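You operate a simulated robot arm through the tools that you are given. There is no shell and no other tool. Be economical: measure what you need, move in short steps, check, and stop when the job is done.

You run a simulated two-armed robot. Do the job below in one go: nothing can be reset, and whatever is moved stays where it is left.

TASK
Take the lid off the damp trap and lay it down on the top of the fittings bench.
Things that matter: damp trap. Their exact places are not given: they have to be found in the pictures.

The check looks at the end state, three seconds after you hand in, the way a careful person would. Anything else that was tipped, shoved, dropped, spilled or broken makes it a failure. A push-on lid holds only when it is set on centred and level and pressed home; a screw cap is set on level and turned clockwise until tight.

THE ROBOT
Two 7-joint arms with two-finger parallel grippers on one trunk, on a base that drives. Base frame: it is fixed to the floor where the robot stands at the start and does not move with it; the origin is under the middle of the robot, x ahead of it, y to its left, z up. Readings come in m, degrees, newtons and seconds.
The left shoulder is at the start at [0.07, 0.187, 1.115], the right one opposite. With the tool pointing down near the work surface each hand reaches from about 0.32 to 0.8 m from the robot's upright axis, wherever it stands, measured 20 degrees to its own side. Places, roughly: damp trap (20x9x9 cm) [0.5, 0.1, 0.8]. Payload 3.91 kg a hand.
The tool frame of a hand sits at the grasp point between the pads (the TCP): z along the fingers, y along the line on which they close. The tips reach 0.03 m beyond it. The gripper opens to 0.11 m. The fingers are 0.02 m wide and 0.01 m thick; the gripper's body (0.048 by 0.112 m) begins 0.055 m behind the TCP.
Orientation is told as [roll, pitch, yaw] about the base's x, y, z axes, in that order, counted from this pose: with the fingers straight down and closing along the base's y, the tool's x points along the base's -x, its y along +y and its z along -z.

THE INTERFACE
- The arms move only by the tool play_rows. It takes "left_targets", "right_targets" or both (then of equal length, played together; a hand with none holds still); each is a list of rows, each a list of 3 entries, a list of its own where there are three numbers: the closure, from 0 (fully open) to 1 (shut), then the shift along the tool's x, y, z in units of 25 mm (1.0 is 25 mm), then the turn, a rotation vector about the tool's x, y, z in units of 5 degrees (1.0 is 5 degrees). In form: [[grip, [tx, ty, tz], [rx, ry, rz]], ...]. A call has 1 to 8 rows; each row shifts and turns the commanded pose from where the row before left it, along the tool's axes as they then stand. A call with a number of a shift or a turn outside -1 to 1 is refused whole. A row lasts 0.2 s, in which the tool goes at most 0.05 m and 8.6 degrees; a call with a longer step from one row to the next is refused whole, and so is a gripper value outside its range. Where a pose cannot be reached the arm comes as near as it can. A force on the tool above 40 N (or 10 N above the force at the start of the call, whichever is more), or a blocked arm, ends the call early, and 0.2 s more pass. The fingers move at their own pace (about 0.072 m/s each) and stop on an object; they squeeze with about 32 N. The grip force told is the motor's: it shows also when the fingers shut on nothing. Time passes only in rows, and 0.2 s behind the last, so rows that do not move let the fingers close. It gives the time, the measured TCP pose, the force on the tool (base axes), the opening and the grip force at its end, in the units of the frame above (readings bear some noise), with the torque about the TCP (base axes, N m) and any sound that the robot's microphone picked up.
- Cameras (640 x 400 px; columns grow to the right, rows downward): "scene" is now at [0.135, 0.0178, 1.3376]; the picture's right is [0.21, -0.98, 0.00], its down [-0.60, -0.13, -0.79] and it looks along [0.77, 0.17, -0.62] (base axes); focal length 252 px, centre (320, 200). "left" rides on the left gripper at [0.072, -0.017, -0.103] in its tool frame; the picture's right is [0.23, 0.97, 0.00], its down [-0.76, 0.18, -0.62] and it looks along [-0.61, 0.14, 0.78] (tool axes); focal length 222 px, centre (320, 200). "right" rides on the right gripper at [0.072, 0.017, -0.103] in its tool frame; the picture's right is [-0.23, 0.97, 0.00], its down [-0.76, -0.18, -0.62] and it looks along [-0.61, -0.14, 0.78] (tool axes); focal length 222 px, centre (320, 200).
- grab_frame(camera): a new picture of that camera. The clock stands still meanwhile.
- slide_trunk(by): slides the trunk up (or, below 0, down) by that many m; the arms and the scene camera ride with it, the base frame stays. It gives what a move gives, with no picture.
- roll_base(legs): drives the robot by 1 to 6 legs, each [ahead, turn to the left] in m and degrees, along the robot's own axes; the way and the turn of a leg run together, so that a leg with both is an arc; at most 1.5 m and 180 degrees a leg. The arms and the cameras ride along, it lands a little off, and it stops where it bumps. It gives what a move gives.
- pan_tilt(pan, tilt): turns the head with the scene camera to pan (to the left, within 86 degrees either way) and tilt (down, from -29 to 69), counted from straight ahead of the robot. It gives what a move gives.
- probe_pixels(camera, pixels): for up to 12 pixels [column, row] of the newest picture of that camera ("zoom" is the newest enlarged one), the place [x, y, z] in the base frame of the surface seen there, good to about 0.002 m. The clock stands still meanwhile.
- zoom(camera, box): a new picture of the part [left, top, right, bottom] of that camera's present view, enlarged. The clock stands still meanwhile.
- hand_in(): hands the job in; it is judged then, once.

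Keep the steps short. Do not move on a guess: measure, check each grasp and each placing, and mend mistakes. In all there are 80 turns and 70 pictures (those below and enlarged ones count). Leave the grippers open and the arms clear of the work at the hand-in unless told otherwise, and finish with a single line.

The tools are called by a JSON object that holds its "method" and its "body". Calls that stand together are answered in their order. play_rows: Moves the arms, as the interface text tells. Its arguments: {"type":"object","properties":{"left_targets":{"type":"array"},"right_targets":{"type":"array"}},"required":[]} The other tools are called the same way: slide_trunk (by) slides the trunk up or down; roll_base (legs) drives the base; pan_tilt (pan, tilt) turns the head that bears the scene camera; grab_frame (camera) takes a picture; probe_pixels (camera, pixels) gives the place of the surface under pixels of a picture; zoom (camera, box) takes an enlarged picture of a part of a camera's view; hand_in () hands the job in.

At the start:

```text
time_s: 0.0
left_tcp_pos: [0.3926, 0.3555, 1.1583]
left_ee_rot: [-0.1, 0.0, 0.0]
left_force: [-1.1, 0.2, -0.1]
left_ft_torque: [0.0, 0.03, -0.02]
left_grip_width: 0.11
left_finger_force: 0.1
right_tcp_pos: [0.4531, -0.06, 1.1712]
right_ee_rot: [0.0, 0.0, 0.0]
right_force: [0.9, -0.2, 0.0]
right_ft_torque: [-0.04, 0.01, -0.03]
right_grip_width: 0.11
right_finger_force: 0.1
trunk travel left (down, up): [-0.625, 0.315]
robot x, y, heading: [0.0013, -0.0016, -0.0]
head pan, tilt: [12.2, 38.0]
```

scene: 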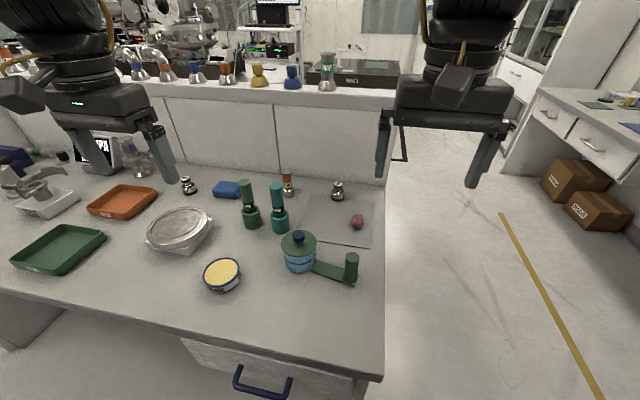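
right: 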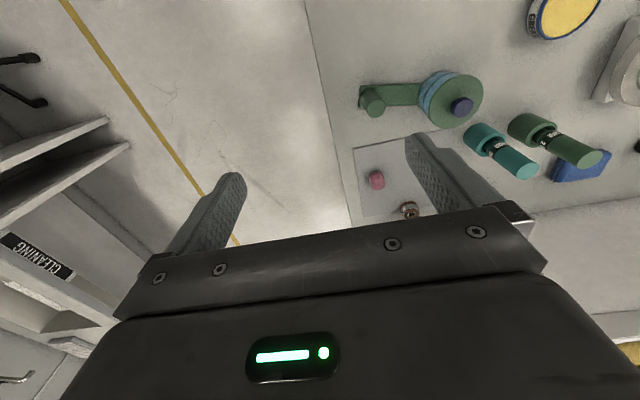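
left: 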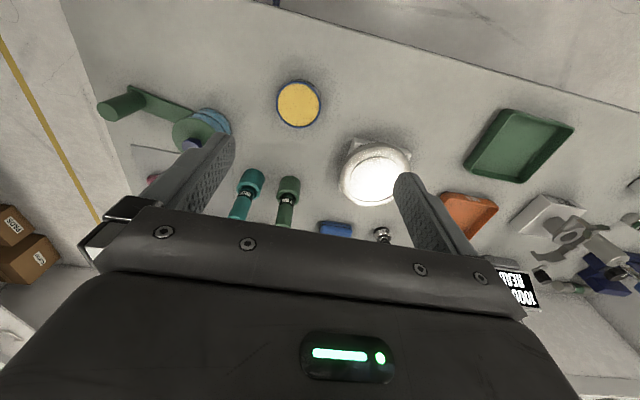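

I see what is probably the damp trap: a blue-banded jar with a green top at (298,250) and an arm ending in a post at (350,268). I'll zoom in on it and probe points.

{"method": "zoom", "body": {"camera": "scene", "box": [200, 160, 400, 300]}}

{"method": "probe_pixels", "body": {"camera": "scene", "pixels": [[298, 236], [298, 246], [284, 246], [313, 246], [300, 262], [330, 272], [351, 256], [351, 280], [340, 310], [222, 270], [280, 220], [330, 240]]}}

```text
2.86 times, centred on (300, 230) of scene
```

zoom: 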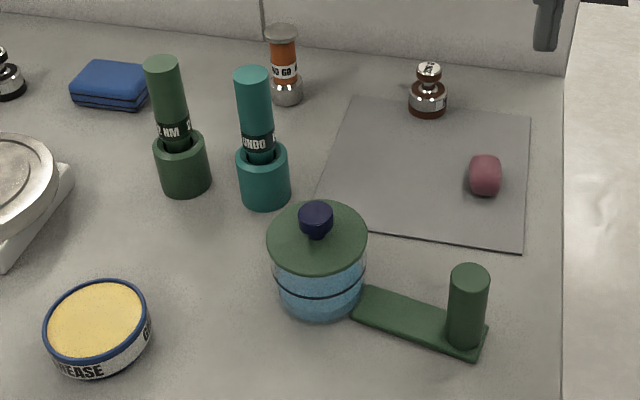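

```text
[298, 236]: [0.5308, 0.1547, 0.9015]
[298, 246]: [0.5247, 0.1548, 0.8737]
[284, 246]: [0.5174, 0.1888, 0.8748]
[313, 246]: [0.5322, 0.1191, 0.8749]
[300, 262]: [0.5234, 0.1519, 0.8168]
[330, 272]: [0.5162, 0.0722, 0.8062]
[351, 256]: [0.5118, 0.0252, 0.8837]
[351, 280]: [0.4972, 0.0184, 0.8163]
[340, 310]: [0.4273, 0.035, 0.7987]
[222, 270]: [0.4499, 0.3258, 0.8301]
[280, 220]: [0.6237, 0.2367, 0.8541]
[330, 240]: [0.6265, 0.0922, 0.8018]
```

The lid is a green disc at z≈0.875 with a dark-blue knob, and the base plate carries a green post. I'll look closer at the rim and knob.

{"method": "zoom", "body": {"camera": "scene", "box": [270, 222, 370, 292]}}

{"method": "zoom", "body": {"camera": "right", "box": [340, 50, 500, 150]}}

```text
5.71 times, centred on (320, 257) of scene
```

zoom: 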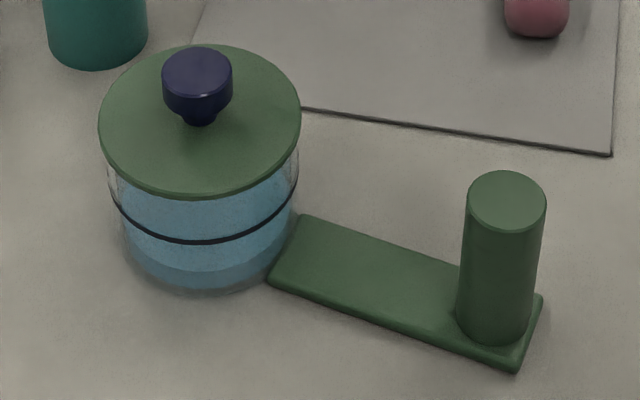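

```text
4.00 times, centred on (420, 100) of right
```

zoom: 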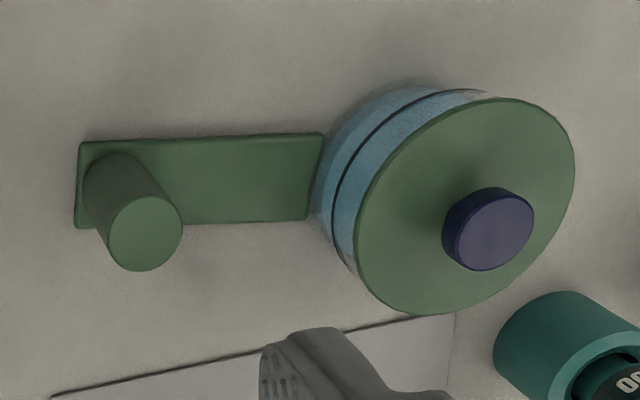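

A push-on lid with a knob, and the post is for the steadying hand. I'll measure the knob, lid edges and post from the enlarged right view.

{"method": "probe_pixels", "body": {"camera": "zoom", "pixels": [[494, 232], [530, 220], [462, 245], [490, 268], [500, 195], [145, 233], [115, 233], [178, 233], [145, 203], [145, 264], [450, 300], [450, 120]]}}

{"method": "probe_pixels", "body": {"camera": "right", "pixels": [[366, 92], [366, 105], [415, 87], [415, 102], [366, 160]]}}

```text
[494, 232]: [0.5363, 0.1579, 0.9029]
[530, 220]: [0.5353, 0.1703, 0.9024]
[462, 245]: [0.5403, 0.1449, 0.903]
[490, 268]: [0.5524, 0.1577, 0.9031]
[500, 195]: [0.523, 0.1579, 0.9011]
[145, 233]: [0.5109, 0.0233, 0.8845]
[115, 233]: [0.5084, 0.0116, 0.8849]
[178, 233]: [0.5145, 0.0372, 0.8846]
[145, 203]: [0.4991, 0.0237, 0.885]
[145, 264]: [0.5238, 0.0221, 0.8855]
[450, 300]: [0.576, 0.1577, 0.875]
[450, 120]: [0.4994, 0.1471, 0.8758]
```

```text
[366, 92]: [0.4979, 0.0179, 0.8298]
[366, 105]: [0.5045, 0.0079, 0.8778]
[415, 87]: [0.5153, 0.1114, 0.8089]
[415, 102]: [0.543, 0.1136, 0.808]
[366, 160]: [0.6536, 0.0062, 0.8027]
```

Knob centre is about (0.538, 0.158), top at 0.903. Post centre is about (0.511, 0.024), top at 0.885. I need to know which bench is the "fittings bench", so I'll look around for labels.

{"method": "pan_tilt", "body": {"pan": 0, "tilt": 10}}

{"method": "grab_frame", "body": {"camera": "scene"}}

{"method": "pan_tilt", "body": {"pan": -70, "tilt": 20}}

{"method": "grab_frame", "body": {"camera": "scene"}}

{"method": "pan_tilt", "body": {"pan": 70, "tilt": 20}}

{"method": "grab_frame", "body": {"camera": "scene"}}

```text
time_s: 0.9
left_tcp_pos: [0.3929, 0.355, 1.158]
left_ee_rot: [0.0, 0.0, 0.1]
left_force: [-0.2, 1.2, -0.7]
left_ft_torque: [0.0, -0.01, -0.01]
left_grip_width: 0.1099
left_finger_force: 0.1
right_tcp_pos: [0.4524, -0.0609, 1.1713]
right_ee_rot: [-0.1, 0.0, 0.1]
right_force: [1.2, -0.3, 0.3]
right_ft_torque: [0.01, -0.03, 0.0]
right_grip_width: 0.1099
right_finger_force: 0.1
trunk travel left (down, up): [-0.625, 0.315]
robot x, y, heading: [-0.0034, -0.0003, 0.1]
head pan, tilt: [0.0, 10.0]
```

```text
63 pictures are left
```

scene: 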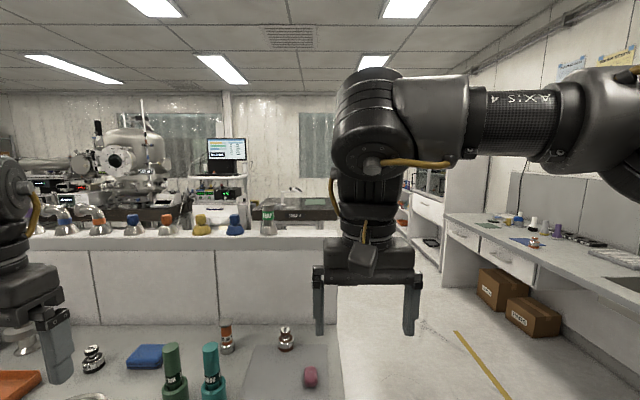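

```text
time_s: 2.3
left_tcp_pos: [0.3918, 0.3557, 1.1579]
left_ee_rot: [0.0, 0.0, 0.0]
left_force: [-0.3, -0.6, -0.2]
left_ft_torque: [-0.02, 0.0, 0.01]
left_grip_width: 0.1105
left_finger_force: 0.0
right_tcp_pos: [0.4516, -0.0598, 1.1719]
right_ee_rot: [0.0, 0.1, 0.1]
right_force: [0.1, 0.0, -0.4]
right_ft_torque: [-0.01, -0.01, 0.01]
right_grip_width: 0.1099
right_finger_force: 0.0
trunk travel left (down, up): [-0.625, 0.315]
robot x, y, heading: [0.0022, 0.0005, 0.1]
head pan, tilt: [-70.0, 20.0]
```

```text
62 pictures are left
```

scene: 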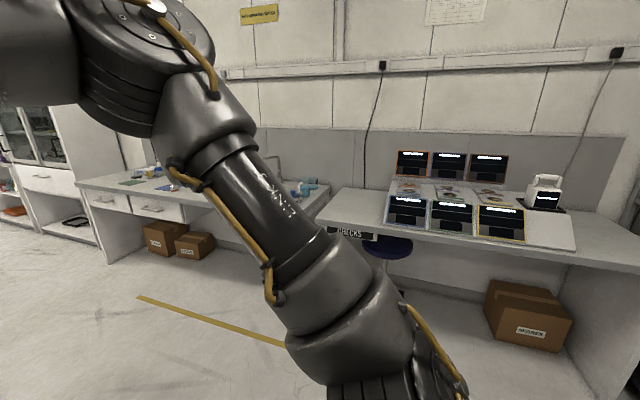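

```text
time_s: 4.6
left_tcp_pos: [0.391, 0.3551, 1.1585]
left_ee_rot: [0.0, -0.1, 0.0]
left_force: [0.4, -0.1, -0.2]
left_ft_torque: [0.02, 0.01, 0.03]
left_grip_width: 0.1102
left_finger_force: 0.1
right_tcp_pos: [0.4517, -0.0609, 1.1707]
right_ee_rot: [0.0, 0.0, 0.0]
right_force: [-0.3, -1.1, 0.4]
right_ft_torque: [0.02, -0.03, 0.01]
right_grip_width: 0.1101
right_finger_force: 0.1
trunk travel left (down, up): [-0.625, 0.315]
robot x, y, heading: [-0.0022, -0.0028, -0.2]
head pan, tilt: [70.0, 20.0]
```

```text
61 pictures are left
```

scene: 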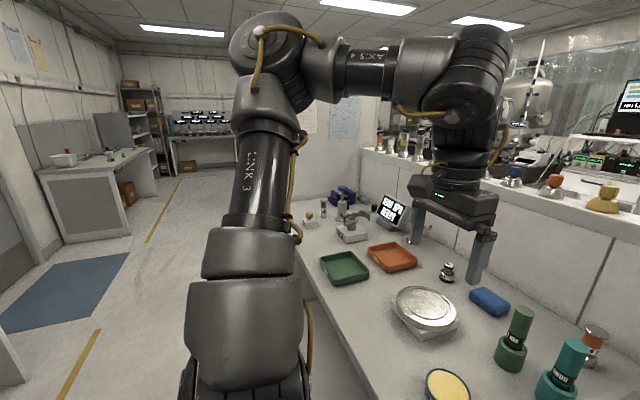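

Benches carry name plates ("CHECKS", "CLEANING"). I'll look for a plate on the bench in front of me.

{"method": "pan_tilt", "body": {"pan": 12, "tilt": 68}}

{"method": "grab_frame", "body": {"camera": "scene"}}

{"method": "pan_tilt", "body": {"pan": -45, "tilt": 25}}

{"method": "grab_frame", "body": {"camera": "scene"}}

{"method": "pan_tilt", "body": {"pan": 60, "tilt": 60}}

{"method": "grab_frame", "body": {"camera": "scene"}}

```text
time_s: 5.8
left_tcp_pos: [0.3927, 0.3543, 1.1585]
left_ee_rot: [0.0, 0.0, 0.0]
left_force: [-0.5, -0.9, 0.1]
left_ft_torque: [-0.01, 0.01, 0.05]
left_grip_width: 0.1099
left_finger_force: 0.1
right_tcp_pos: [0.4529, -0.0607, 1.1718]
right_ee_rot: [-0.1, 0.0, 0.0]
right_force: [-0.5, 0.0, 0.6]
right_ft_torque: [0.04, 0.03, -0.02]
right_grip_width: 0.1099
right_finger_force: 0.0
trunk travel left (down, up): [-0.625, 0.315]
robot x, y, heading: [-0.0003, -0.0007, 0.2]
head pan, tilt: [12.0, 68.0]
```

```text
60 pictures are left
```

scene: 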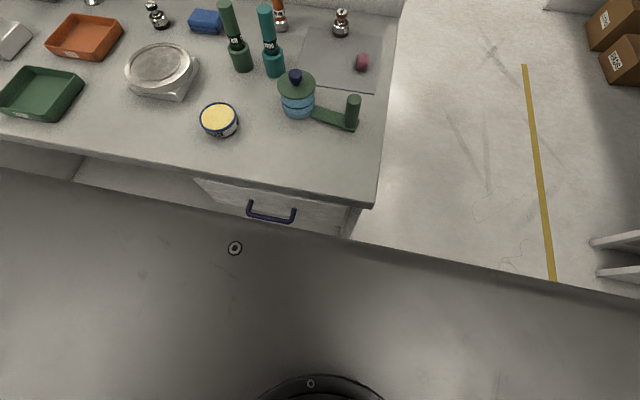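

```text
time_s: 7.1
left_tcp_pos: [0.3917, 0.3557, 1.1577]
left_ee_rot: [0.0, 0.0, 0.0]
left_force: [0.6, -0.9, -0.1]
left_ft_torque: [0.0, 0.01, -0.02]
left_grip_width: 0.1101
left_finger_force: 0.1
right_tcp_pos: [0.4534, -0.0613, 1.1706]
right_ee_rot: [0.0, 0.0, 0.0]
right_force: [0.2, 0.1, -0.5]
right_ft_torque: [0.0, -0.01, 0.01]
right_grip_width: 0.11
right_finger_force: 0.0
trunk travel left (down, up): [-0.625, 0.315]
robot x, y, heading: [-0.0036, -0.0013, -0.1]
head pan, tilt: [-45.0, 25.0]
```

```text
59 pictures are left
```

scene: 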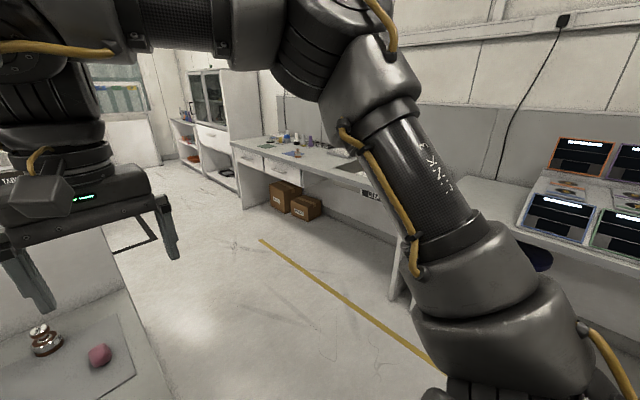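

```text
time_s: 8.9
left_tcp_pos: [0.3919, 0.3555, 1.1578]
left_ee_rot: [0.1, -0.1, 0.0]
left_force: [0.4, -0.5, 0.9]
left_ft_torque: [-0.01, -0.01, 0.0]
left_grip_width: 0.1099
left_finger_force: 0.0
right_tcp_pos: [0.4536, -0.0602, 1.1707]
right_ee_rot: [0.0, -0.1, 0.0]
right_force: [-0.9, -0.5, -0.4]
right_ft_torque: [0.01, 0.01, -0.01]
right_grip_width: 0.11
right_finger_force: 0.0
trunk travel left (down, up): [-0.625, 0.315]
robot x, y, heading: [0.0024, 0.0004, -0.1]
head pan, tilt: [60.0, 60.0]
```

```text
58 pictures are left
```

scene: 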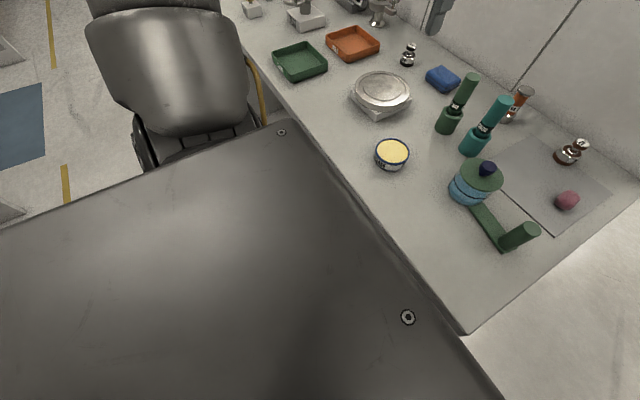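

The plate on this bench's front can't be seen from here. The arms are high and clear, so I'll back off a little to read it.

{"method": "roll_base", "body": {"legs": [[-0.5, 0]]}}

{"method": "pan_tilt", "body": {"pan": 20, "tilt": 42}}

{"method": "grab_frame", "body": {"camera": "scene"}}

```text
time_s: 11.9
left_tcp_pos: [-0.1121, 0.3555, 1.158]
left_ee_rot: [0.0, 0.0, -0.2]
left_force: [0.2, -0.2, -0.4]
left_ft_torque: [0.0, 0.0, 0.02]
left_grip_width: 0.1101
left_finger_force: 0.0
right_tcp_pos: [-0.0532, -0.061, 1.172]
right_ee_rot: [0.1, 0.1, -0.2]
right_force: [0.2, -0.2, -0.4]
right_ft_torque: [0.02, 0.0, -0.01]
right_grip_width: 0.1101
right_finger_force: 0.1
trunk travel left (down, up): [-0.625, 0.315]
robot x, y, heading: [-0.5061, 0.0012, -0.4]
head pan, tilt: [60.0, 60.0]
```

```text
time_s: 13.0
left_tcp_pos: [-0.1132, 0.3552, 1.1577]
left_ee_rot: [0.0, 0.0, -0.3]
left_force: [-0.2, 0.0, -0.6]
left_ft_torque: [-0.02, 0.0, 0.01]
left_grip_width: 0.1098
left_finger_force: 0.0
right_tcp_pos: [-0.0538, -0.0625, 1.1701]
right_ee_rot: [0.0, 0.1, -0.1]
right_force: [-1.0, -0.4, -0.6]
right_ft_torque: [-0.03, -0.02, -0.02]
right_grip_width: 0.1101
right_finger_force: 0.1
trunk travel left (down, up): [-0.625, 0.315]
robot x, y, heading: [-0.5059, -0.0016, -0.4]
head pan, tilt: [20.0, 42.0]
```

```text
57 pictures are left
```

scene: 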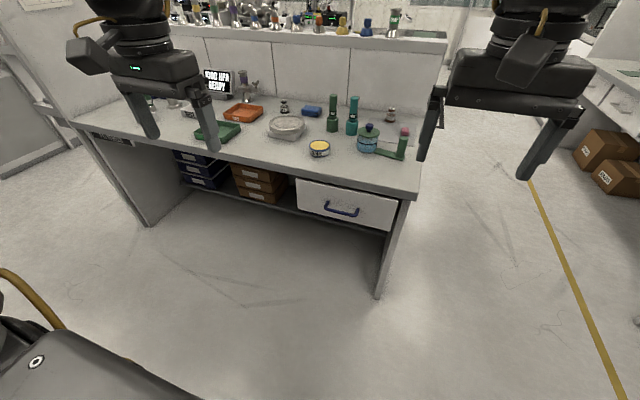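

A black plate is visible near (108,140). I'll zoom in.

{"method": "zoom", "body": {"camera": "scene", "box": [70, 115, 150, 165]}}

```text
8.00 times, centred on (110, 140) of scene
```

zoom: 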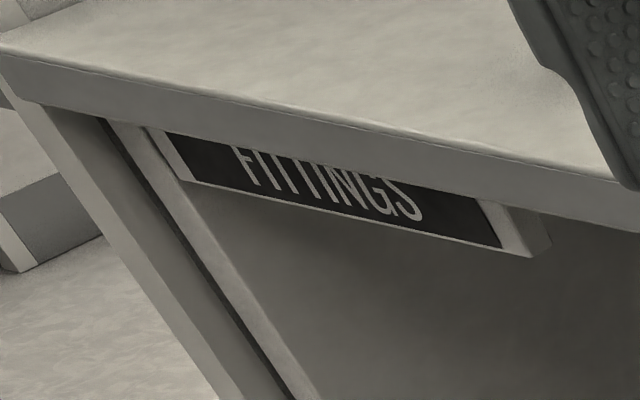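

It reads FITTINGS, so this is the right bench. I'll drive back to the start.

{"method": "roll_base", "body": {"legs": [[0.5, 0.4]]}}

{"method": "pan_tilt", "body": {"pan": 12, "tilt": 50}}

{"method": "grab_frame", "body": {"camera": "scene"}}

{"method": "grab_frame", "body": {"camera": "right"}}

```text
time_s: 15.9
left_tcp_pos: [0.3822, 0.3578, 1.1579]
left_ee_rot: [0.0, 0.0, 0.3]
left_force: [0.1, 0.2, 0.3]
left_ft_torque: [-0.01, 0.02, -0.04]
left_grip_width: 0.1101
left_finger_force: 0.0
right_tcp_pos: [0.4451, -0.0578, 1.1715]
right_ee_rot: [0.1, 0.0, 0.3]
right_force: [-0.1, -0.2, -0.1]
right_ft_torque: [-0.04, -0.02, -0.01]
right_grip_width: 0.1101
right_finger_force: 0.0
trunk travel left (down, up): [-0.625, 0.315]
robot x, y, heading: [-0.0116, -0.0017, -0.1]
head pan, tilt: [20.0, 42.0]
```

```text
time_s: 16.6
left_tcp_pos: [0.3828, 0.3586, 1.1567]
left_ee_rot: [0.0, 0.1, 0.3]
left_force: [0.1, -0.1, 0.1]
left_ft_torque: [-0.02, 0.0, 0.0]
left_grip_width: 0.1099
left_finger_force: 0.1
right_tcp_pos: [0.4449, -0.0578, 1.171]
right_ee_rot: [0.0, 0.0, 0.3]
right_force: [0.4, -1.2, -0.9]
right_ft_torque: [-0.01, 0.0, -0.02]
right_grip_width: 0.1099
right_finger_force: 0.1
trunk travel left (down, up): [-0.625, 0.315]
robot x, y, heading: [-0.0088, -0.0002, 0.3]
head pan, tilt: [12.0, 50.0]
```

```text
55 pictures are left
```

scene: 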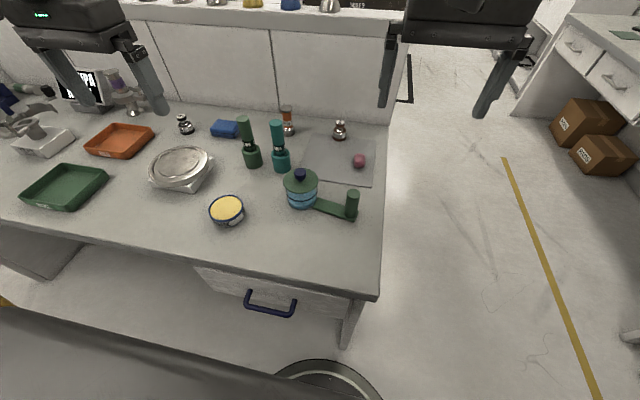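

```text
54 pictures are left
```

right: 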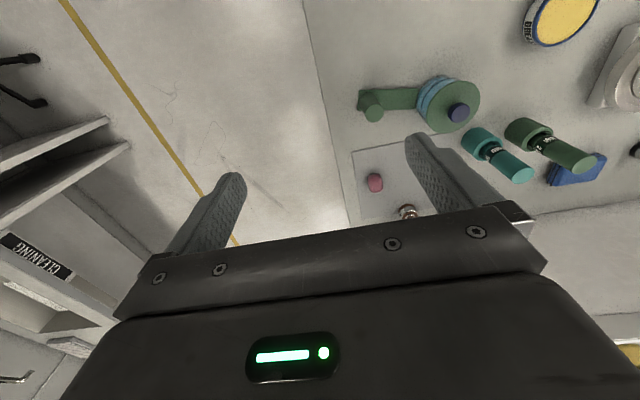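

I'm back in place. I'll re-probe the knob and post, and look for the bench edge and a free spot near (275,230).

{"method": "probe_pixels", "body": {"camera": "right", "pixels": [[459, 113], [375, 114], [451, 116], [467, 110]]}}

{"method": "probe_pixels", "body": {"camera": "scene", "pixels": [[300, 173], [352, 196], [280, 235], [270, 200], [240, 215], [280, 260], [270, 230], [300, 205]]}}

```text
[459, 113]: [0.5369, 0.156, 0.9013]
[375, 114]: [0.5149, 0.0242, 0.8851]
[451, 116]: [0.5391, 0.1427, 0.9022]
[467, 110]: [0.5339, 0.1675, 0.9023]
```

```text
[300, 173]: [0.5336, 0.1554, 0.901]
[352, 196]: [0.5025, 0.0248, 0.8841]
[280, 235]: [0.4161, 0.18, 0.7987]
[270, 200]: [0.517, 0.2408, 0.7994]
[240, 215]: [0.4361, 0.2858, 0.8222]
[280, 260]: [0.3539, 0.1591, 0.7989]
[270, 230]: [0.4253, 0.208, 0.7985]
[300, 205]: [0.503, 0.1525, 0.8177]
```

I'll move both hands to hover: right above the post at (0.511, 0.024, 1.0), and left most of the way to above the knob. Grippers half closed, with the left kept about 0.07 higher at first. I'm also probing the driver tops for clearance.

{"method": "probe_pixels", "body": {"camera": "scene", "pixels": [[277, 122], [244, 118], [281, 165], [252, 160]]}}

{"method": "play_rows", "body": {"right_targets": [[0.4, [-0.33, 0.41, 0.85], [0, 0, 0]], [0.4, [-0.33, 0.41, 0.85], [0, 0, 0]], [0.4, [-0.33, 0.41, 0.85], [0, 0, 0]], [0.4, [-0.33, 0.41, 0.85], [0, 0, 0]], [0.4, [-0.33, 0.41, 0.85], [0, 0, 0]], [0.4, [-0.33, 0.41, 0.85], [0, 0, 0]], [0.4, [-0.33, 0.41, 0.85], [0, 0, 0]], [0.4, [-0.33, 0.41, 0.85], [0, 0, 0]]], "left_targets": [[0.4, [-0.77, -0.9, 0.3], [0, 0, 0]], [0.4, [-0.77, -0.9, 0.3], [0, 0, 0]], [0.4, [-0.77, -0.9, 0.3], [0, 0, 0]], [0.4, [-0.77, -0.9, 0.3], [0, 0, 0]], [0.4, [-0.77, -0.9, 0.3], [0, 0, 0]], [0.4, [-0.77, -0.9, 0.3], [0, 0, 0]], [0.4, [-0.77, -0.9, 0.3], [0, 0, 0]], [0.4, [-0.77, -0.9, 0.3], [0, 0, 0]]]}}

{"method": "grab_frame", "body": {"camera": "scene"}}

{"method": "grab_frame", "body": {"camera": "right"}}

```text
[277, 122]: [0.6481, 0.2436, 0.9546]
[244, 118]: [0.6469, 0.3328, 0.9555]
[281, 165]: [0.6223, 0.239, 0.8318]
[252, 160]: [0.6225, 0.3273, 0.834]
```

```text
time_s: 18.4
left_tcp_pos: [0.4696, 0.2534, 1.0716]
left_ee_rot: [-0.3, 0.0, 0.4]
left_force: [0.6, -0.1, -0.4]
left_ft_torque: [0.0, -0.01, 0.02]
left_grip_width: 0.066
left_finger_force: 0.1
left hand out of reach, approached as far as the arm can: row 4, 5, 6, 7, 8
right_tcp_pos: [0.5164, 0.0249, 1.005]
right_ee_rot: [0.1, 0.0, 0.3]
right_force: [0.9, -0.2, -0.3]
right_ft_torque: [-0.02, 0.0, 0.01]
right_grip_width: 0.066
right_finger_force: 0.1
right hand out of reach, approached as far as the arm can: row 3
trunk travel left (down, up): [-0.625, 0.315]
robot x, y, heading: [-0.0065, 0.0013, -0.1]
head pan, tilt: [12.0, 50.0]
```

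```text
53 pictures are left
```

scene: 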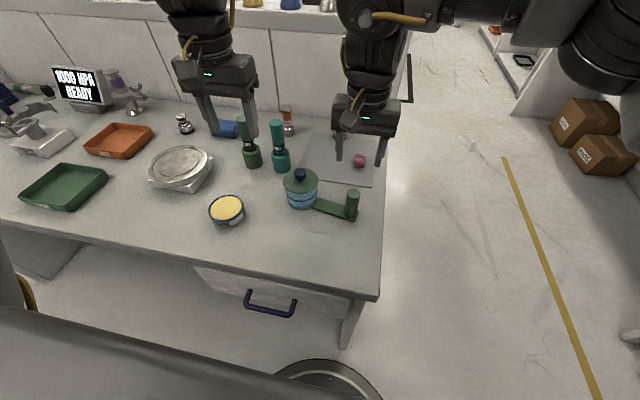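

```text
52 pictures are left
```

right: 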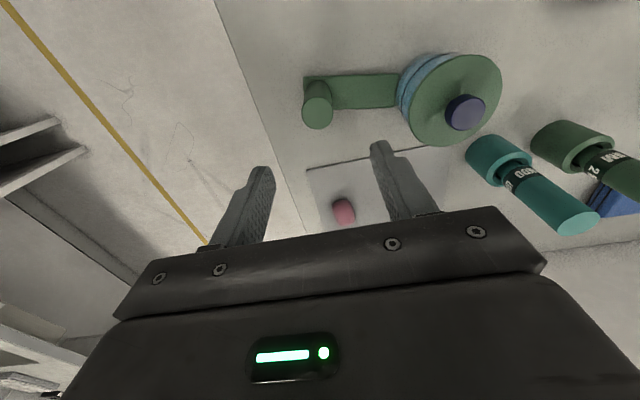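

The left arm lagged (out of reach). I'll play a still row to see where it stands.

{"method": "play_rows", "body": {"left_targets": [[0.4, [0, 0, 0.5], [0, 0, 0]], [0.4, [0, 0, 0.5], [0, 0, 0]]]}}

```text
time_s: 19.0
left_tcp_pos: [0.4664, 0.2543, 1.0479]
left_ee_rot: [0.0, 0.0, 0.3]
left_force: [0.1, -0.7, 0.8]
left_ft_torque: [0.01, -0.03, 0.01]
left_grip_width: 0.066
left_finger_force: 0.1
right_tcp_pos: [0.5161, 0.0244, 1.0041]
right_ee_rot: [0.0, 0.0, 0.3]
right_force: [-0.8, 0.5, -0.1]
right_ft_torque: [0.02, -0.03, 0.02]
right_grip_width: 0.0661
right_finger_force: 0.0
trunk travel left (down, up): [-0.625, 0.315]
robot x, y, heading: [-0.0053, 0.0004, 0.5]
head pan, tilt: [12.0, 50.0]
```

The command follows the actual pose. I'll continue the left hand toward above the knob (0.536, 0.156, ~0.985).

{"method": "play_rows", "body": {"left_targets": [[0.4, [-0.56, -0.78, 0.5], [0, 0, 0]], [0.4, [-0.56, -0.78, 0.5], [0, 0, 0]], [0.4, [-0.56, -0.78, 0.5], [0, 0, 0]], [0.4, [-0.56, -0.78, 0.5], [0, 0, 0]], [0.4, [-0.56, -0.78, 0.5], [0, 0, 0]]]}}

```text
time_s: 20.2
left_tcp_pos: [0.4831, 0.2408, 1.0009]
left_ee_rot: [-0.1, -0.1, 0.3]
left_force: [0.0, -0.2, 0.3]
left_ft_torque: [-0.01, -0.02, -0.02]
left_grip_width: 0.0658
left_finger_force: 0.0
left hand out of reach, approached as far as the arm can: row 1, 2, 3, 4, 5
right_tcp_pos: [0.5164, 0.0246, 1.0054]
right_ee_rot: [0.0, 0.0, 0.4]
right_force: [0.1, 0.3, 1.1]
right_ft_torque: [0.01, 0.0, 0.01]
right_grip_width: 0.066
right_finger_force: 0.1
trunk travel left (down, up): [-0.625, 0.315]
robot x, y, heading: [-0.006, -0.0046, 0.3]
head pan, tilt: [12.0, 50.0]
```

The left arm is still limited, probably a wrist joint limit. The knob is round, so yaw is free. I'll turn the hand clockwise while moving in.

{"method": "play_rows", "body": {"left_targets": [[0.4, [0, 0, 0], [0, 0, 1]], [0.4, [0, 0, 0], [0, 0, 1]], [0.4, [0, 0, 0], [0, 0, 1]], [0.4, [0, 0, 0], [0, 0, 1]], [0.4, [-0.4, -0.8, 0], [0, 0, 0]], [0.4, [-0.4, -0.8, 0], [0, 0, 0]]]}}

{"method": "grab_frame", "body": {"camera": "scene"}}

```text
time_s: 21.6
left_tcp_pos: [0.4702, 0.2338, 1.0104]
left_ee_rot: [-0.1, -0.1, -19.8]
left_force: [-0.1, 0.4, 0.4]
left_ft_torque: [0.01, -0.01, -0.02]
left_grip_width: 0.066
left_finger_force: 0.1
left hand out of reach, approached as far as the arm can: row 5, 6
right_tcp_pos: [0.5159, 0.0235, 1.0051]
right_ee_rot: [-0.1, 0.0, 0.2]
right_force: [0.5, -0.4, -0.7]
right_ft_torque: [-0.02, 0.01, 0.01]
right_grip_width: 0.066
right_finger_force: 0.1
trunk travel left (down, up): [-0.625, 0.315]
robot x, y, heading: [-0.0063, 0.0002, 0.2]
head pan, tilt: [12.0, 50.0]
```

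```text
51 pictures are left
```

scene: 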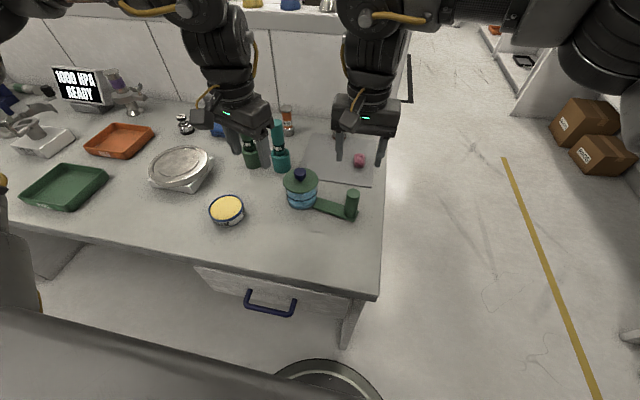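

The left hand may be kept away from the right wrist. As a test I'll move the right hand back away to the right, then try the left again.

{"method": "play_rows", "body": {"right_targets": [[0.4, [0, -1, -0.3], [0, 0, 0]], [0.4, [0, -1, -0.3], [0, 0, 0]], [0.4, [0, -1, -0.3], [0, 0, 0]], [0.4, [0, -1, -0.3], [0, 0, 0]], [0.4, [0, -1, -0.3], [0, 0, 0]], [0.4, [0, -1, -0.3], [0, 0, 0]]]}}

{"method": "play_rows", "body": {"left_targets": [[0.4, [0, -0.5, 0], [0, 0, -1]], [0.4, [0, -0.5, 0], [0, 0, -1]], [0.4, [0, -0.5, 0], [0, 0, -1]], [0.4, [0, -0.5, 0], [0, 0, -1]]]}}

```text
time_s: 23.0
left_tcp_pos: [0.4702, 0.2328, 1.01]
left_ee_rot: [-0.2, -0.2, -19.8]
left_force: [-0.2, 0.0, -0.2]
left_ft_torque: [-0.02, 0.01, 0.0]
left_grip_width: 0.0659
left_finger_force: 0.0
right_tcp_pos: [0.517, -0.1274, 1.051]
right_ee_rot: [0.1, 0.1, 0.2]
right_force: [0.7, -1.3, -0.4]
right_ft_torque: [-0.01, 0.0, 0.0]
right_grip_width: 0.0657
right_finger_force: 0.0
trunk travel left (down, up): [-0.625, 0.315]
robot x, y, heading: [-0.0074, 0.0003, 0.2]
head pan, tilt: [12.0, 50.0]
```

```text
time_s: 24.0
left_tcp_pos: [0.4486, 0.2262, 1.0327]
left_ee_rot: [-0.2, -0.2, 0.4]
left_force: [0.6, -0.8, 0.9]
left_ft_torque: [-0.03, 0.0, 0.0]
left_grip_width: 0.0661
left_finger_force: 0.1
left hand out of reach, approached as far as the arm can: row 1, 2, 3, 4
right_tcp_pos: [0.5165, -0.127, 1.051]
right_ee_rot: [0.0, 0.0, 0.3]
right_force: [-0.3, 0.2, 0.1]
right_ft_torque: [-0.02, -0.04, 0.02]
right_grip_width: 0.0659
right_finger_force: 0.1
trunk travel left (down, up): [-0.625, 0.315]
robot x, y, heading: [-0.0065, -0.0007, 0.5]
head pan, tilt: [12.0, 50.0]
```

The right arm isn't the cause, so it's a joint limit on the left. I'll try pure +x and down to learn its direction (at z≥0.98 there is nothing to hit here).

{"method": "play_rows", "body": {"left_targets": [[0.4, [-1, 0, 0], [0, 0, 0]], [0.4, [-1, 0, 0], [0, 0, 0]], [0.4, [-1, 0, 0], [0, 0, 0]]]}}

{"method": "play_rows", "body": {"left_targets": [[0.4, [0, 0, 1], [0, 0, 0]], [0.4, [0, 0, 1], [0, 0, 0]]]}}

```text
time_s: 24.8
left_tcp_pos: [0.5002, 0.2593, 1.0221]
left_ee_rot: [-0.3, 0.0, 0.3]
left_force: [-0.6, 0.7, 0.0]
left_ft_torque: [0.02, 0.01, -0.01]
left_grip_width: 0.0661
left_finger_force: 0.2
left hand out of reach, approached as far as the arm can: row 1, 2, 3
right_tcp_pos: [0.5177, -0.1262, 1.0495]
right_ee_rot: [0.0, 0.0, 0.3]
right_force: [-0.1, 0.6, -0.2]
right_ft_torque: [0.02, 0.04, 0.02]
right_grip_width: 0.0662
right_finger_force: 0.1
trunk travel left (down, up): [-0.625, 0.315]
robot x, y, heading: [-0.0084, -0.0047, 0.2]
head pan, tilt: [12.0, 50.0]
```

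```text
time_s: 25.4
left_tcp_pos: [0.4981, 0.2587, 0.9698]
left_ee_rot: [0.1, 0.0, 0.3]
left_force: [-0.7, -0.1, 0.9]
left_ft_torque: [0.0, 0.0, -0.04]
left_grip_width: 0.0658
left_finger_force: 0.0
right_tcp_pos: [0.519, -0.1255, 1.0492]
right_ee_rot: [0.0, 0.0, 0.3]
right_force: [0.3, 0.7, 0.4]
right_ft_torque: [-0.01, 0.01, 0.0]
right_grip_width: 0.0656
right_finger_force: 0.1
trunk travel left (down, up): [-0.625, 0.315]
robot x, y, heading: [-0.0087, 0.0023, -0.0]
head pan, tilt: [12.0, 50.0]
```

The left arm's inward limit looks like a bearing of about 27°, easing slightly with lower z. I'll test it lower, at TCP z≈0.945 (tips 0.915, above the knob), moving inward.

{"method": "play_rows", "body": {"left_targets": [[0.4, [0, 0, 0.9], [0, 0, 0]], [0.4, [0, -0.7, 0], [0, 0, 0]], [0.4, [0, -0.7, 0], [0, 0, 0]], [0.4, [0, -0.7, 0], [0, 0, 0]]]}}

{"method": "play_rows", "body": {"right_targets": [[0.4, [0, 1, 0.5], [0, 0, 0]], [0.4, [0, 1, 0.5], [0, 0, 0]], [0.4, [0, 1, 0.5], [0, 0, 0]], [0.4, [0, 1, 0.5], [0, 0, 0]], [0.4, [0, 1, 0], [0, 0, 0]], [0.4, [0, 1, 0], [0, 0, 0]]]}}

```text
time_s: 26.4
left_tcp_pos: [0.4826, 0.2358, 0.9537]
left_ee_rot: [-0.1, 0.0, 0.3]
left_force: [1.4, -0.4, -0.6]
left_ft_torque: [0.0, 0.0, 0.03]
left_grip_width: 0.0659
left_finger_force: 0.1
left hand out of reach, approached as far as the arm can: row 2, 3, 4
right_tcp_pos: [0.5176, -0.1266, 1.0501]
right_ee_rot: [0.0, 0.0, 0.3]
right_force: [-0.2, 0.5, 0.4]
right_ft_torque: [-0.02, 0.01, 0.0]
right_grip_width: 0.0662
right_finger_force: 0.1
trunk travel left (down, up): [-0.625, 0.315]
robot x, y, heading: [-0.0079, -0.003, 0.1]
head pan, tilt: [12.0, 50.0]
```

```text
time_s: 27.8
left_tcp_pos: [0.4819, 0.2379, 0.9528]
left_ee_rot: [-0.2, 0.0, 0.4]
left_force: [-0.7, 0.1, -0.3]
left_ft_torque: [-0.04, 0.0, -0.05]
left_grip_width: 0.0663
left_finger_force: 0.1
right_tcp_pos: [0.516, 0.0254, 0.999]
right_ee_rot: [0.0, 0.0, 0.4]
right_force: [0.2, 0.4, -0.3]
right_ft_torque: [-0.01, -0.01, 0.0]
right_grip_width: 0.0659
right_finger_force: 0.1
trunk travel left (down, up): [-0.625, 0.315]
robot x, y, heading: [-0.0099, 0.0008, 0.2]
head pan, tilt: [12.0, 50.0]
```

The right arm gets inward easily. I'll move the left out of the way and test how far left the right can go at this height.

{"method": "play_rows", "body": {"left_targets": [[0.4, [0, 1, -0.5], [0, 0, 0]], [0.4, [0, 1, -0.5], [0, 0, 0]], [0.4, [0, 1, -0.5], [0, 0, 0]], [0.4, [0, 1, -0.5], [0, 0, 0]], [0.4, [0, 0, 0], [0, 0, 0]], [0.4, [0, 0, 0], [0, 0, 0]]], "right_targets": [[0.4, [0, 0, 0], [0, 0, 0]], [0.4, [0, 0.9, 0], [0, 0, 0]], [0.4, [0, 0.9, 0], [0, 0, 0]], [0.4, [0, 0.9, 0], [0, 0, 0]], [0.4, [0, 0.9, 0], [0, 0, 0]], [0.4, [0, 0.9, 0], [0, 0, 0]]]}}

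```text
time_s: 29.2
left_tcp_pos: [0.4833, 0.3369, 1.0036]
left_ee_rot: [0.0, -0.1, 0.3]
left_force: [0.3, 0.4, 1.0]
left_ft_torque: [-0.01, 0.04, 0.01]
left_grip_width: 0.0659
left_finger_force: 0.2
right_tcp_pos: [0.504, 0.124, 1.003]
right_ee_rot: [0.2, -0.1, 0.2]
right_force: [-0.4, -0.3, 0.5]
right_ft_torque: [0.03, -0.01, -0.01]
right_grip_width: 0.066
right_finger_force: 0.1
right hand out of reach, approached as far as the arm can: row 6
trunk travel left (down, up): [-0.625, 0.315]
robot x, y, heading: [-0.0033, 0.0012, 0.2]
head pan, tilt: [12.0, 50.0]
```

The right's inward limit is about 14° left, and the left's is about 26°. The post and knob lie at 2.7° and 16.2°. Turning the base 11° to the right puts both within limits (13.7° and 27.2°). First I'll raise both hands and move the right away.

{"method": "play_rows", "body": {"left_targets": [[0.4, [0.3, 0, -0.7], [0, 0, 0]], [0.4, [0.3, 0, -0.7], [0, 0, 0]], [0.4, [0.3, 0, -0.7], [0, 0, 0]], [0.4, [0, 0, 0], [0, 0, 0]]], "right_targets": [[0.4, [0, -1, -0.6], [0, 0, 0]], [0.4, [0, -1, -0.6], [0, 0, 0]], [0.4, [0, -1, -0.6], [0, 0, 0]], [0.4, [0, -1, 0], [0, 0, 0]]]}}

{"method": "roll_base", "body": {"legs": [[0, -11.2]]}}

{"method": "pan_tilt", "body": {"pan": 25, "tilt": 45}}

{"method": "grab_frame", "body": {"camera": "scene"}}

```text
time_s: 30.2
left_tcp_pos: [0.4611, 0.3323, 1.056]
left_ee_rot: [0.1, 0.0, 0.3]
left_force: [-0.3, -0.6, 0.0]
left_ft_torque: [0.04, -0.01, 0.0]
left_grip_width: 0.0661
left_finger_force: 0.1
right_tcp_pos: [0.5049, 0.0226, 1.0488]
right_ee_rot: [0.0, 0.0, 0.3]
right_force: [-0.7, -0.2, -0.3]
right_ft_torque: [0.02, 0.03, -0.02]
right_grip_width: 0.0662
right_finger_force: 0.1
trunk travel left (down, up): [-0.625, 0.315]
robot x, y, heading: [-0.0074, 0.0001, 0.3]
head pan, tilt: [12.0, 50.0]
```

```text
time_s: 31.3
left_tcp_pos: [0.52, 0.2328, 1.0559]
left_ee_rot: [0.0, 0.0, -11.3]
left_force: [-0.1, 0.4, 0.3]
left_ft_torque: [0.01, -0.01, 0.01]
left_grip_width: 0.0663
left_finger_force: 0.1
right_tcp_pos: [0.4979, -0.0782, 1.049]
right_ee_rot: [0.0, 0.0, -11.3]
right_force: [1.1, -0.1, 0.5]
right_ft_torque: [-0.02, 0.01, -0.01]
right_grip_width: 0.0662
right_finger_force: 0.1
trunk travel left (down, up): [-0.625, 0.315]
robot x, y, heading: [-0.0068, 0.0021, -11.4]
head pan, tilt: [12.0, 50.0]
```

```text
time_s: 32.1
left_tcp_pos: [0.5198, 0.2325, 1.0559]
left_ee_rot: [0.1, 0.0, -11.3]
left_force: [-0.2, -0.1, 0.0]
left_ft_torque: [0.0, 0.02, 0.0]
left_grip_width: 0.0659
left_finger_force: 0.0
right_tcp_pos: [0.4982, -0.0782, 1.0477]
right_ee_rot: [-0.1, 0.0, -11.2]
right_force: [-0.2, -0.4, -0.2]
right_ft_torque: [0.0, 0.01, 0.02]
right_grip_width: 0.0659
right_finger_force: 0.1
trunk travel left (down, up): [-0.625, 0.315]
robot x, y, heading: [-0.0074, -0.0016, -11.2]
head pan, tilt: [25.0, 45.0]
```

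```text
50 pictures are left
```

scene: 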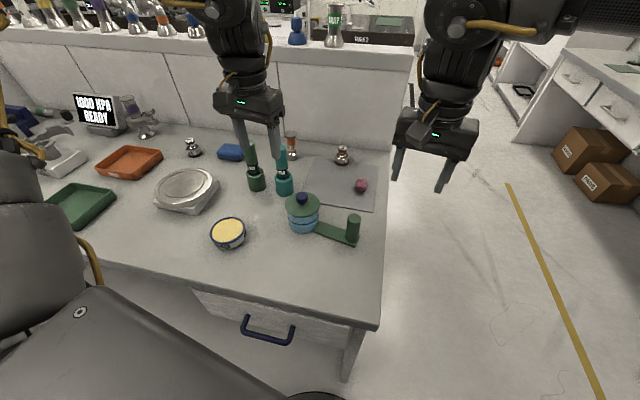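

The turn landed well and both hands' closing axes now lie along the post–knob line. Right hand goes to above the post at (0.511, 0.024, 0.96).

{"method": "play_rows", "body": {"right_targets": [[0.4, [0.06, 0.82, 0.7], [0, 0, 0]], [0.4, [0.06, 0.82, 0.7], [0, 0, 0]], [0.4, [0.06, 0.82, 0.7], [0, 0, 0]], [0.4, [0.06, 0.82, 0.7], [0, 0, 0]], [0.4, [0.06, 0.82, 0.7], [0, 0, 0]]]}}

{"method": "grab_frame", "body": {"camera": "right"}}

{"method": "grab_frame", "body": {"camera": "scene"}}

```text
time_s: 33.3
left_tcp_pos: [0.5193, 0.235, 1.0542]
left_ee_rot: [-0.1, -0.1, -11.2]
left_force: [-0.5, -0.9, 0.1]
left_ft_torque: [0.01, 0.02, 0.02]
left_grip_width: 0.0659
left_finger_force: 0.0
right_tcp_pos: [0.5119, 0.0252, 0.9609]
right_ee_rot: [-0.1, 0.0, -11.3]
right_force: [0.0, -0.7, -0.9]
right_ft_torque: [0.0, 0.01, 0.01]
right_grip_width: 0.0659
right_finger_force: 0.2
trunk travel left (down, up): [-0.625, 0.315]
robot x, y, heading: [-0.0066, 0.0037, -11.3]
head pan, tilt: [25.0, 45.0]
```

```text
49 pictures are left
```

right: 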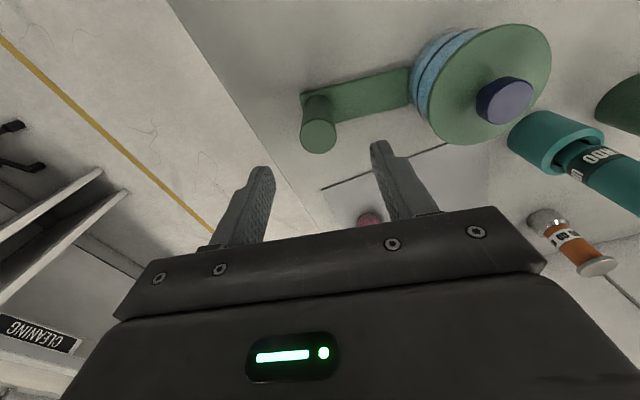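

```text
48 pictures are left
```

scene: 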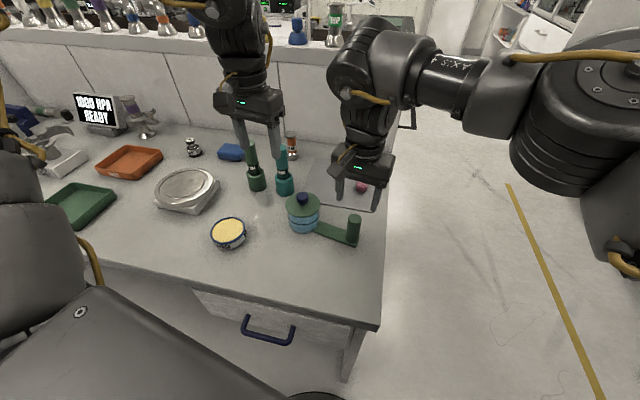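

I'll re-measure post and knob from this near view before going down.

{"method": "probe_pixels", "body": {"camera": "right", "pixels": [[318, 136], [302, 136], [334, 136], [318, 122], [318, 150], [511, 100], [490, 106], [531, 95], [507, 122], [514, 83]]}}

```text
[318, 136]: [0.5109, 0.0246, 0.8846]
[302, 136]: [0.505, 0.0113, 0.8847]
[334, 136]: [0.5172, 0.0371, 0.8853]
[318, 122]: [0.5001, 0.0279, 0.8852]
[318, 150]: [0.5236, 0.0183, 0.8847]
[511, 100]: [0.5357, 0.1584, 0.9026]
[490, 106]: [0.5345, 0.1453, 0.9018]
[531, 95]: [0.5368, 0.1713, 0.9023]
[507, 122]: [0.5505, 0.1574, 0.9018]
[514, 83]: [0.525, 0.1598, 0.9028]
```

The right is centred on the post. I'll descend 0.098 m to TCP z≈0.863, then close.

{"method": "play_rows", "body": {"right_targets": [[0.4, [0, 0, 0.78], [0, 0, 0]], [0.4, [0, 0, 0.78], [0, 0, 0]], [0.4, [0, 0, 0.78], [0, 0, 0]], [0.4, [0, 0, 0.78], [0, 0, 0]], [0.4, [0, 0, 0.78], [0, 0, 0]]]}}

{"method": "grab_frame", "body": {"camera": "scene"}}

```text
time_s: 34.5
left_tcp_pos: [0.5198, 0.2354, 1.0547]
left_ee_rot: [0.0, 0.0, -11.2]
left_force: [-0.1, 0.9, -1.2]
left_ft_torque: [0.01, 0.0, 0.03]
left_grip_width: 0.066
left_finger_force: 0.0
right_tcp_pos: [0.5113, 0.0262, 0.8633]
right_ee_rot: [0.0, 0.1, -11.2]
right_force: [0.6, -0.4, 0.5]
right_ft_torque: [0.01, 0.0, -0.01]
right_grip_width: 0.0661
right_finger_force: 0.0
trunk travel left (down, up): [-0.625, 0.315]
robot x, y, heading: [-0.0104, -0.0008, -11.4]
head pan, tilt: [25.0, 45.0]
```

```text
47 pictures are left
```

scene: 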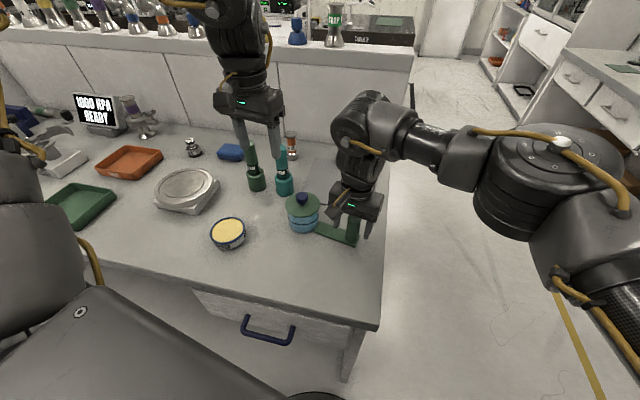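

The right straddles the post. Now the left goes to above the knob at (0.537, 0.158, 0.965).

{"method": "play_rows", "body": {"left_targets": [[0.4, [-0.254, -0.578, 0.72], [0, 0, 0]], [0.4, [-0.254, -0.578, 0.72], [0, 0, 0]], [0.4, [-0.254, -0.578, 0.72], [0, 0, 0]], [0.4, [-0.254, -0.578, 0.72], [0, 0, 0]], [0.4, [-0.254, -0.578, 0.72], [0, 0, 0]]]}}

{"method": "grab_frame", "body": {"camera": "scene"}}

{"method": "grab_frame", "body": {"camera": "left"}}

```text
time_s: 35.7
left_tcp_pos: [0.5374, 0.1566, 0.965]
left_ee_rot: [0.0, 0.0, -11.1]
left_force: [-0.4, 0.3, 0.1]
left_ft_torque: [-0.03, 0.01, 0.01]
left_grip_width: 0.0662
left_finger_force: 0.0
right_tcp_pos: [0.512, 0.0271, 0.8622]
right_ee_rot: [0.0, 0.1, -11.2]
right_force: [-0.3, -0.1, 0.3]
right_ft_torque: [-0.04, 0.02, 0.01]
right_grip_width: 0.0659
right_finger_force: 0.1
trunk travel left (down, up): [-0.625, 0.315]
robot x, y, heading: [-0.0094, -0.0001, -11.3]
head pan, tilt: [25.0, 45.0]
```

```text
46 pictures are left
```

scene: 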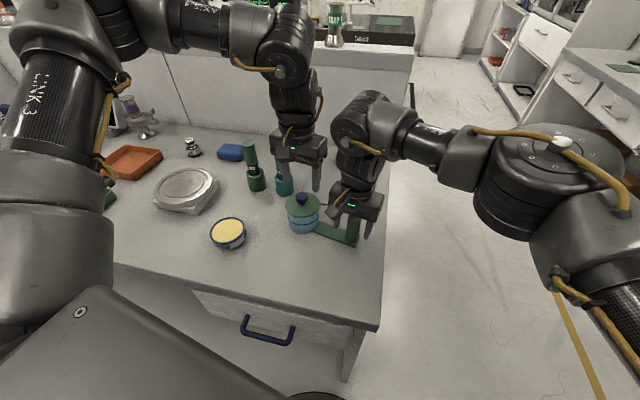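

```text
45 pictures are left
```

left: 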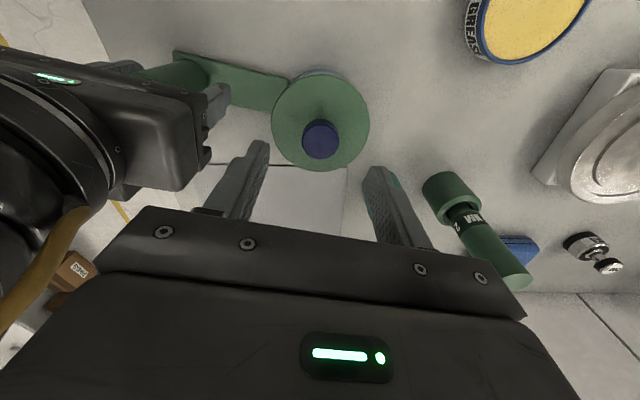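

Both hands are positioned with no contact. Next I close the right on the post.

{"method": "play_rows", "body": {"right_targets": [[1, [0, 0, 0], [0, 0, 0]], [1, [0, 0, 0], [0, 0, 0]], [1, [0, 0, 0], [0, 0, 0]], [1, [0, 0, 0], [0, 0, 0]]]}}

{"method": "play_rows", "body": {"left_targets": [[0.4, [0, 0.04, 0.77], [0, 0, 0]], [0.4, [0, 0, 0.77], [0, 0, 0]], [0.4, [0, 0, 0.75], [0, 0, 0]]]}}

{"method": "grab_frame", "body": {"camera": "left"}}

{"method": "grab_frame", "body": {"camera": "scene"}}

```text
time_s: 36.7
left_tcp_pos: [0.536, 0.1568, 0.966]
left_ee_rot: [0.0, 0.1, -11.1]
left_force: [-0.6, -0.7, 0.2]
left_ft_torque: [0.03, 0.01, 0.0]
left_grip_width: 0.0658
left_finger_force: 0.0
right_tcp_pos: [0.5112, 0.0268, 0.8645]
right_ee_rot: [0.0, 0.0, -11.2]
right_force: [-1.1, 0.2, 3.9]
right_ft_torque: [-0.23, 0.08, 0.0]
right_grip_width: 0.0314
right_finger_force: 32.2
trunk travel left (down, up): [-0.625, 0.315]
robot x, y, heading: [-0.0112, -0.0017, -11.2]
head pan, tilt: [25.0, 45.0]
```

```text
time_s: 37.5
left_tcp_pos: [0.5375, 0.1592, 0.9074]
left_ee_rot: [0.0, 0.0, -11.3]
left_force: [0.2, -0.1, -0.2]
left_ft_torque: [0.02, -0.02, -0.01]
left_grip_width: 0.0661
left_finger_force: 0.0
right_tcp_pos: [0.5112, 0.0265, 0.8639]
right_ee_rot: [0.0, 0.0, -11.3]
right_force: [-0.1, -0.4, 6.0]
right_ft_torque: [-0.3, 0.03, 0.0]
right_grip_width: 0.0316
right_finger_force: 32.5
trunk travel left (down, up): [-0.625, 0.315]
robot x, y, heading: [-0.0082, 0.0006, -11.1]
head pan, tilt: [25.0, 45.0]
```

```text
44 pictures are left
```

left: 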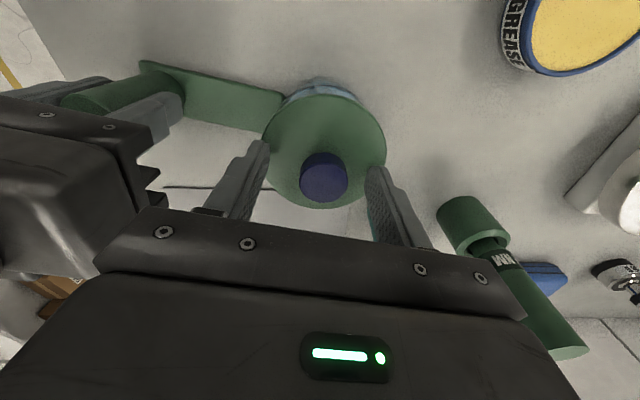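

```text
43 pictures are left
```

scene: 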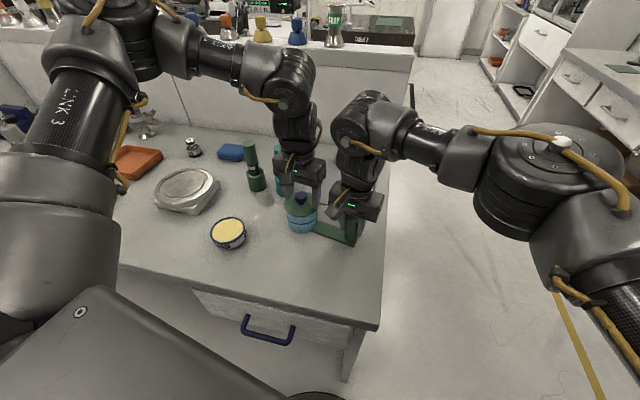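

The knob sits between the left fingertips. I'll close the left.

{"method": "play_rows", "body": {"left_targets": [[1, [0, 0, 0], [0, 0, 0]], [1, [0, 0, 0], [0, 0, 0]], [1, [0, 0, 0], [0, 0, 0]], [1, [0, 0, 0], [0, 0, 0]]]}}

{"method": "grab_frame", "body": {"camera": "left"}}

```text
time_s: 38.5
left_tcp_pos: [0.5381, 0.1593, 0.9089]
left_ee_rot: [0.1, 0.0, -11.2]
left_force: [1.3, 4.2, -0.2]
left_ft_torque: [0.18, -0.07, 0.03]
left_grip_width: 0.0283
left_finger_force: 31.7
right_tcp_pos: [0.5106, 0.0268, 0.8642]
right_ee_rot: [0.0, 0.0, -11.3]
right_force: [-2.0, -4.0, 5.5]
right_ft_torque: [0.58, -0.21, 0.01]
right_grip_width: 0.0314
right_finger_force: 32.3
trunk travel left (down, up): [-0.625, 0.315]
robot x, y, heading: [-0.0112, 0.0032, -11.0]
head pan, tilt: [25.0, 45.0]
heard: snap
```

```text
42 pictures are left
```

left: 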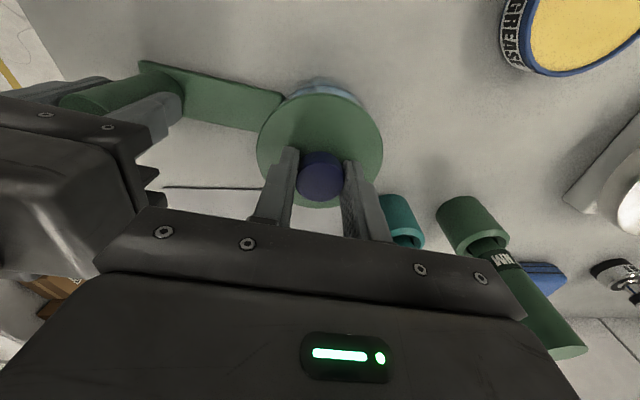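

The knob is held (0.028 m, 32 N) and I heard a snap, likely the lid coming loose. I'll lift gently straight up while the right holds still.

{"method": "play_rows", "body": {"left_targets": [[1, [0, 0, -0.15], [0, 0, 0]], [1, [0, 0, -0.15], [0, 0, 0]], [1, [0, 0, -0.2], [0, 0, 0]], [1, [0, 0, -0.3], [0, 0, 0]]]}}

{"method": "zoom", "body": {"camera": "scene", "box": [240, 140, 400, 260]}}

```text
time_s: 39.5
left_tcp_pos: [0.536, 0.1571, 0.9294]
left_ee_rot: [-0.1, 0.0, -11.3]
left_force: [0.2, -0.4, -0.1]
left_ft_torque: [0.0, -0.01, 0.04]
left_grip_width: 0.0283
left_finger_force: 31.9
right_tcp_pos: [0.5111, 0.025, 0.8638]
right_ee_rot: [0.1, 0.0, -11.3]
right_force: [0.8, -1.2, 5.5]
right_ft_torque: [-0.26, 0.05, 0.01]
right_grip_width: 0.0315
right_finger_force: 31.9
trunk travel left (down, up): [-0.625, 0.315]
robot x, y, heading: [-0.0101, 0.0049, -11.1]
head pan, tilt: [25.0, 45.0]
```

```text
3.33 times, centred on (320, 200) of scene
```

zoom: 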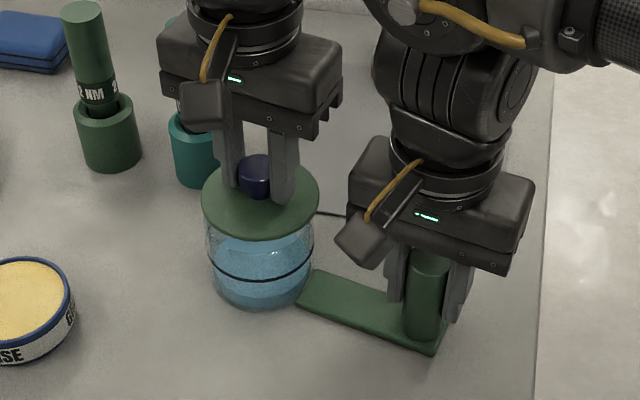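

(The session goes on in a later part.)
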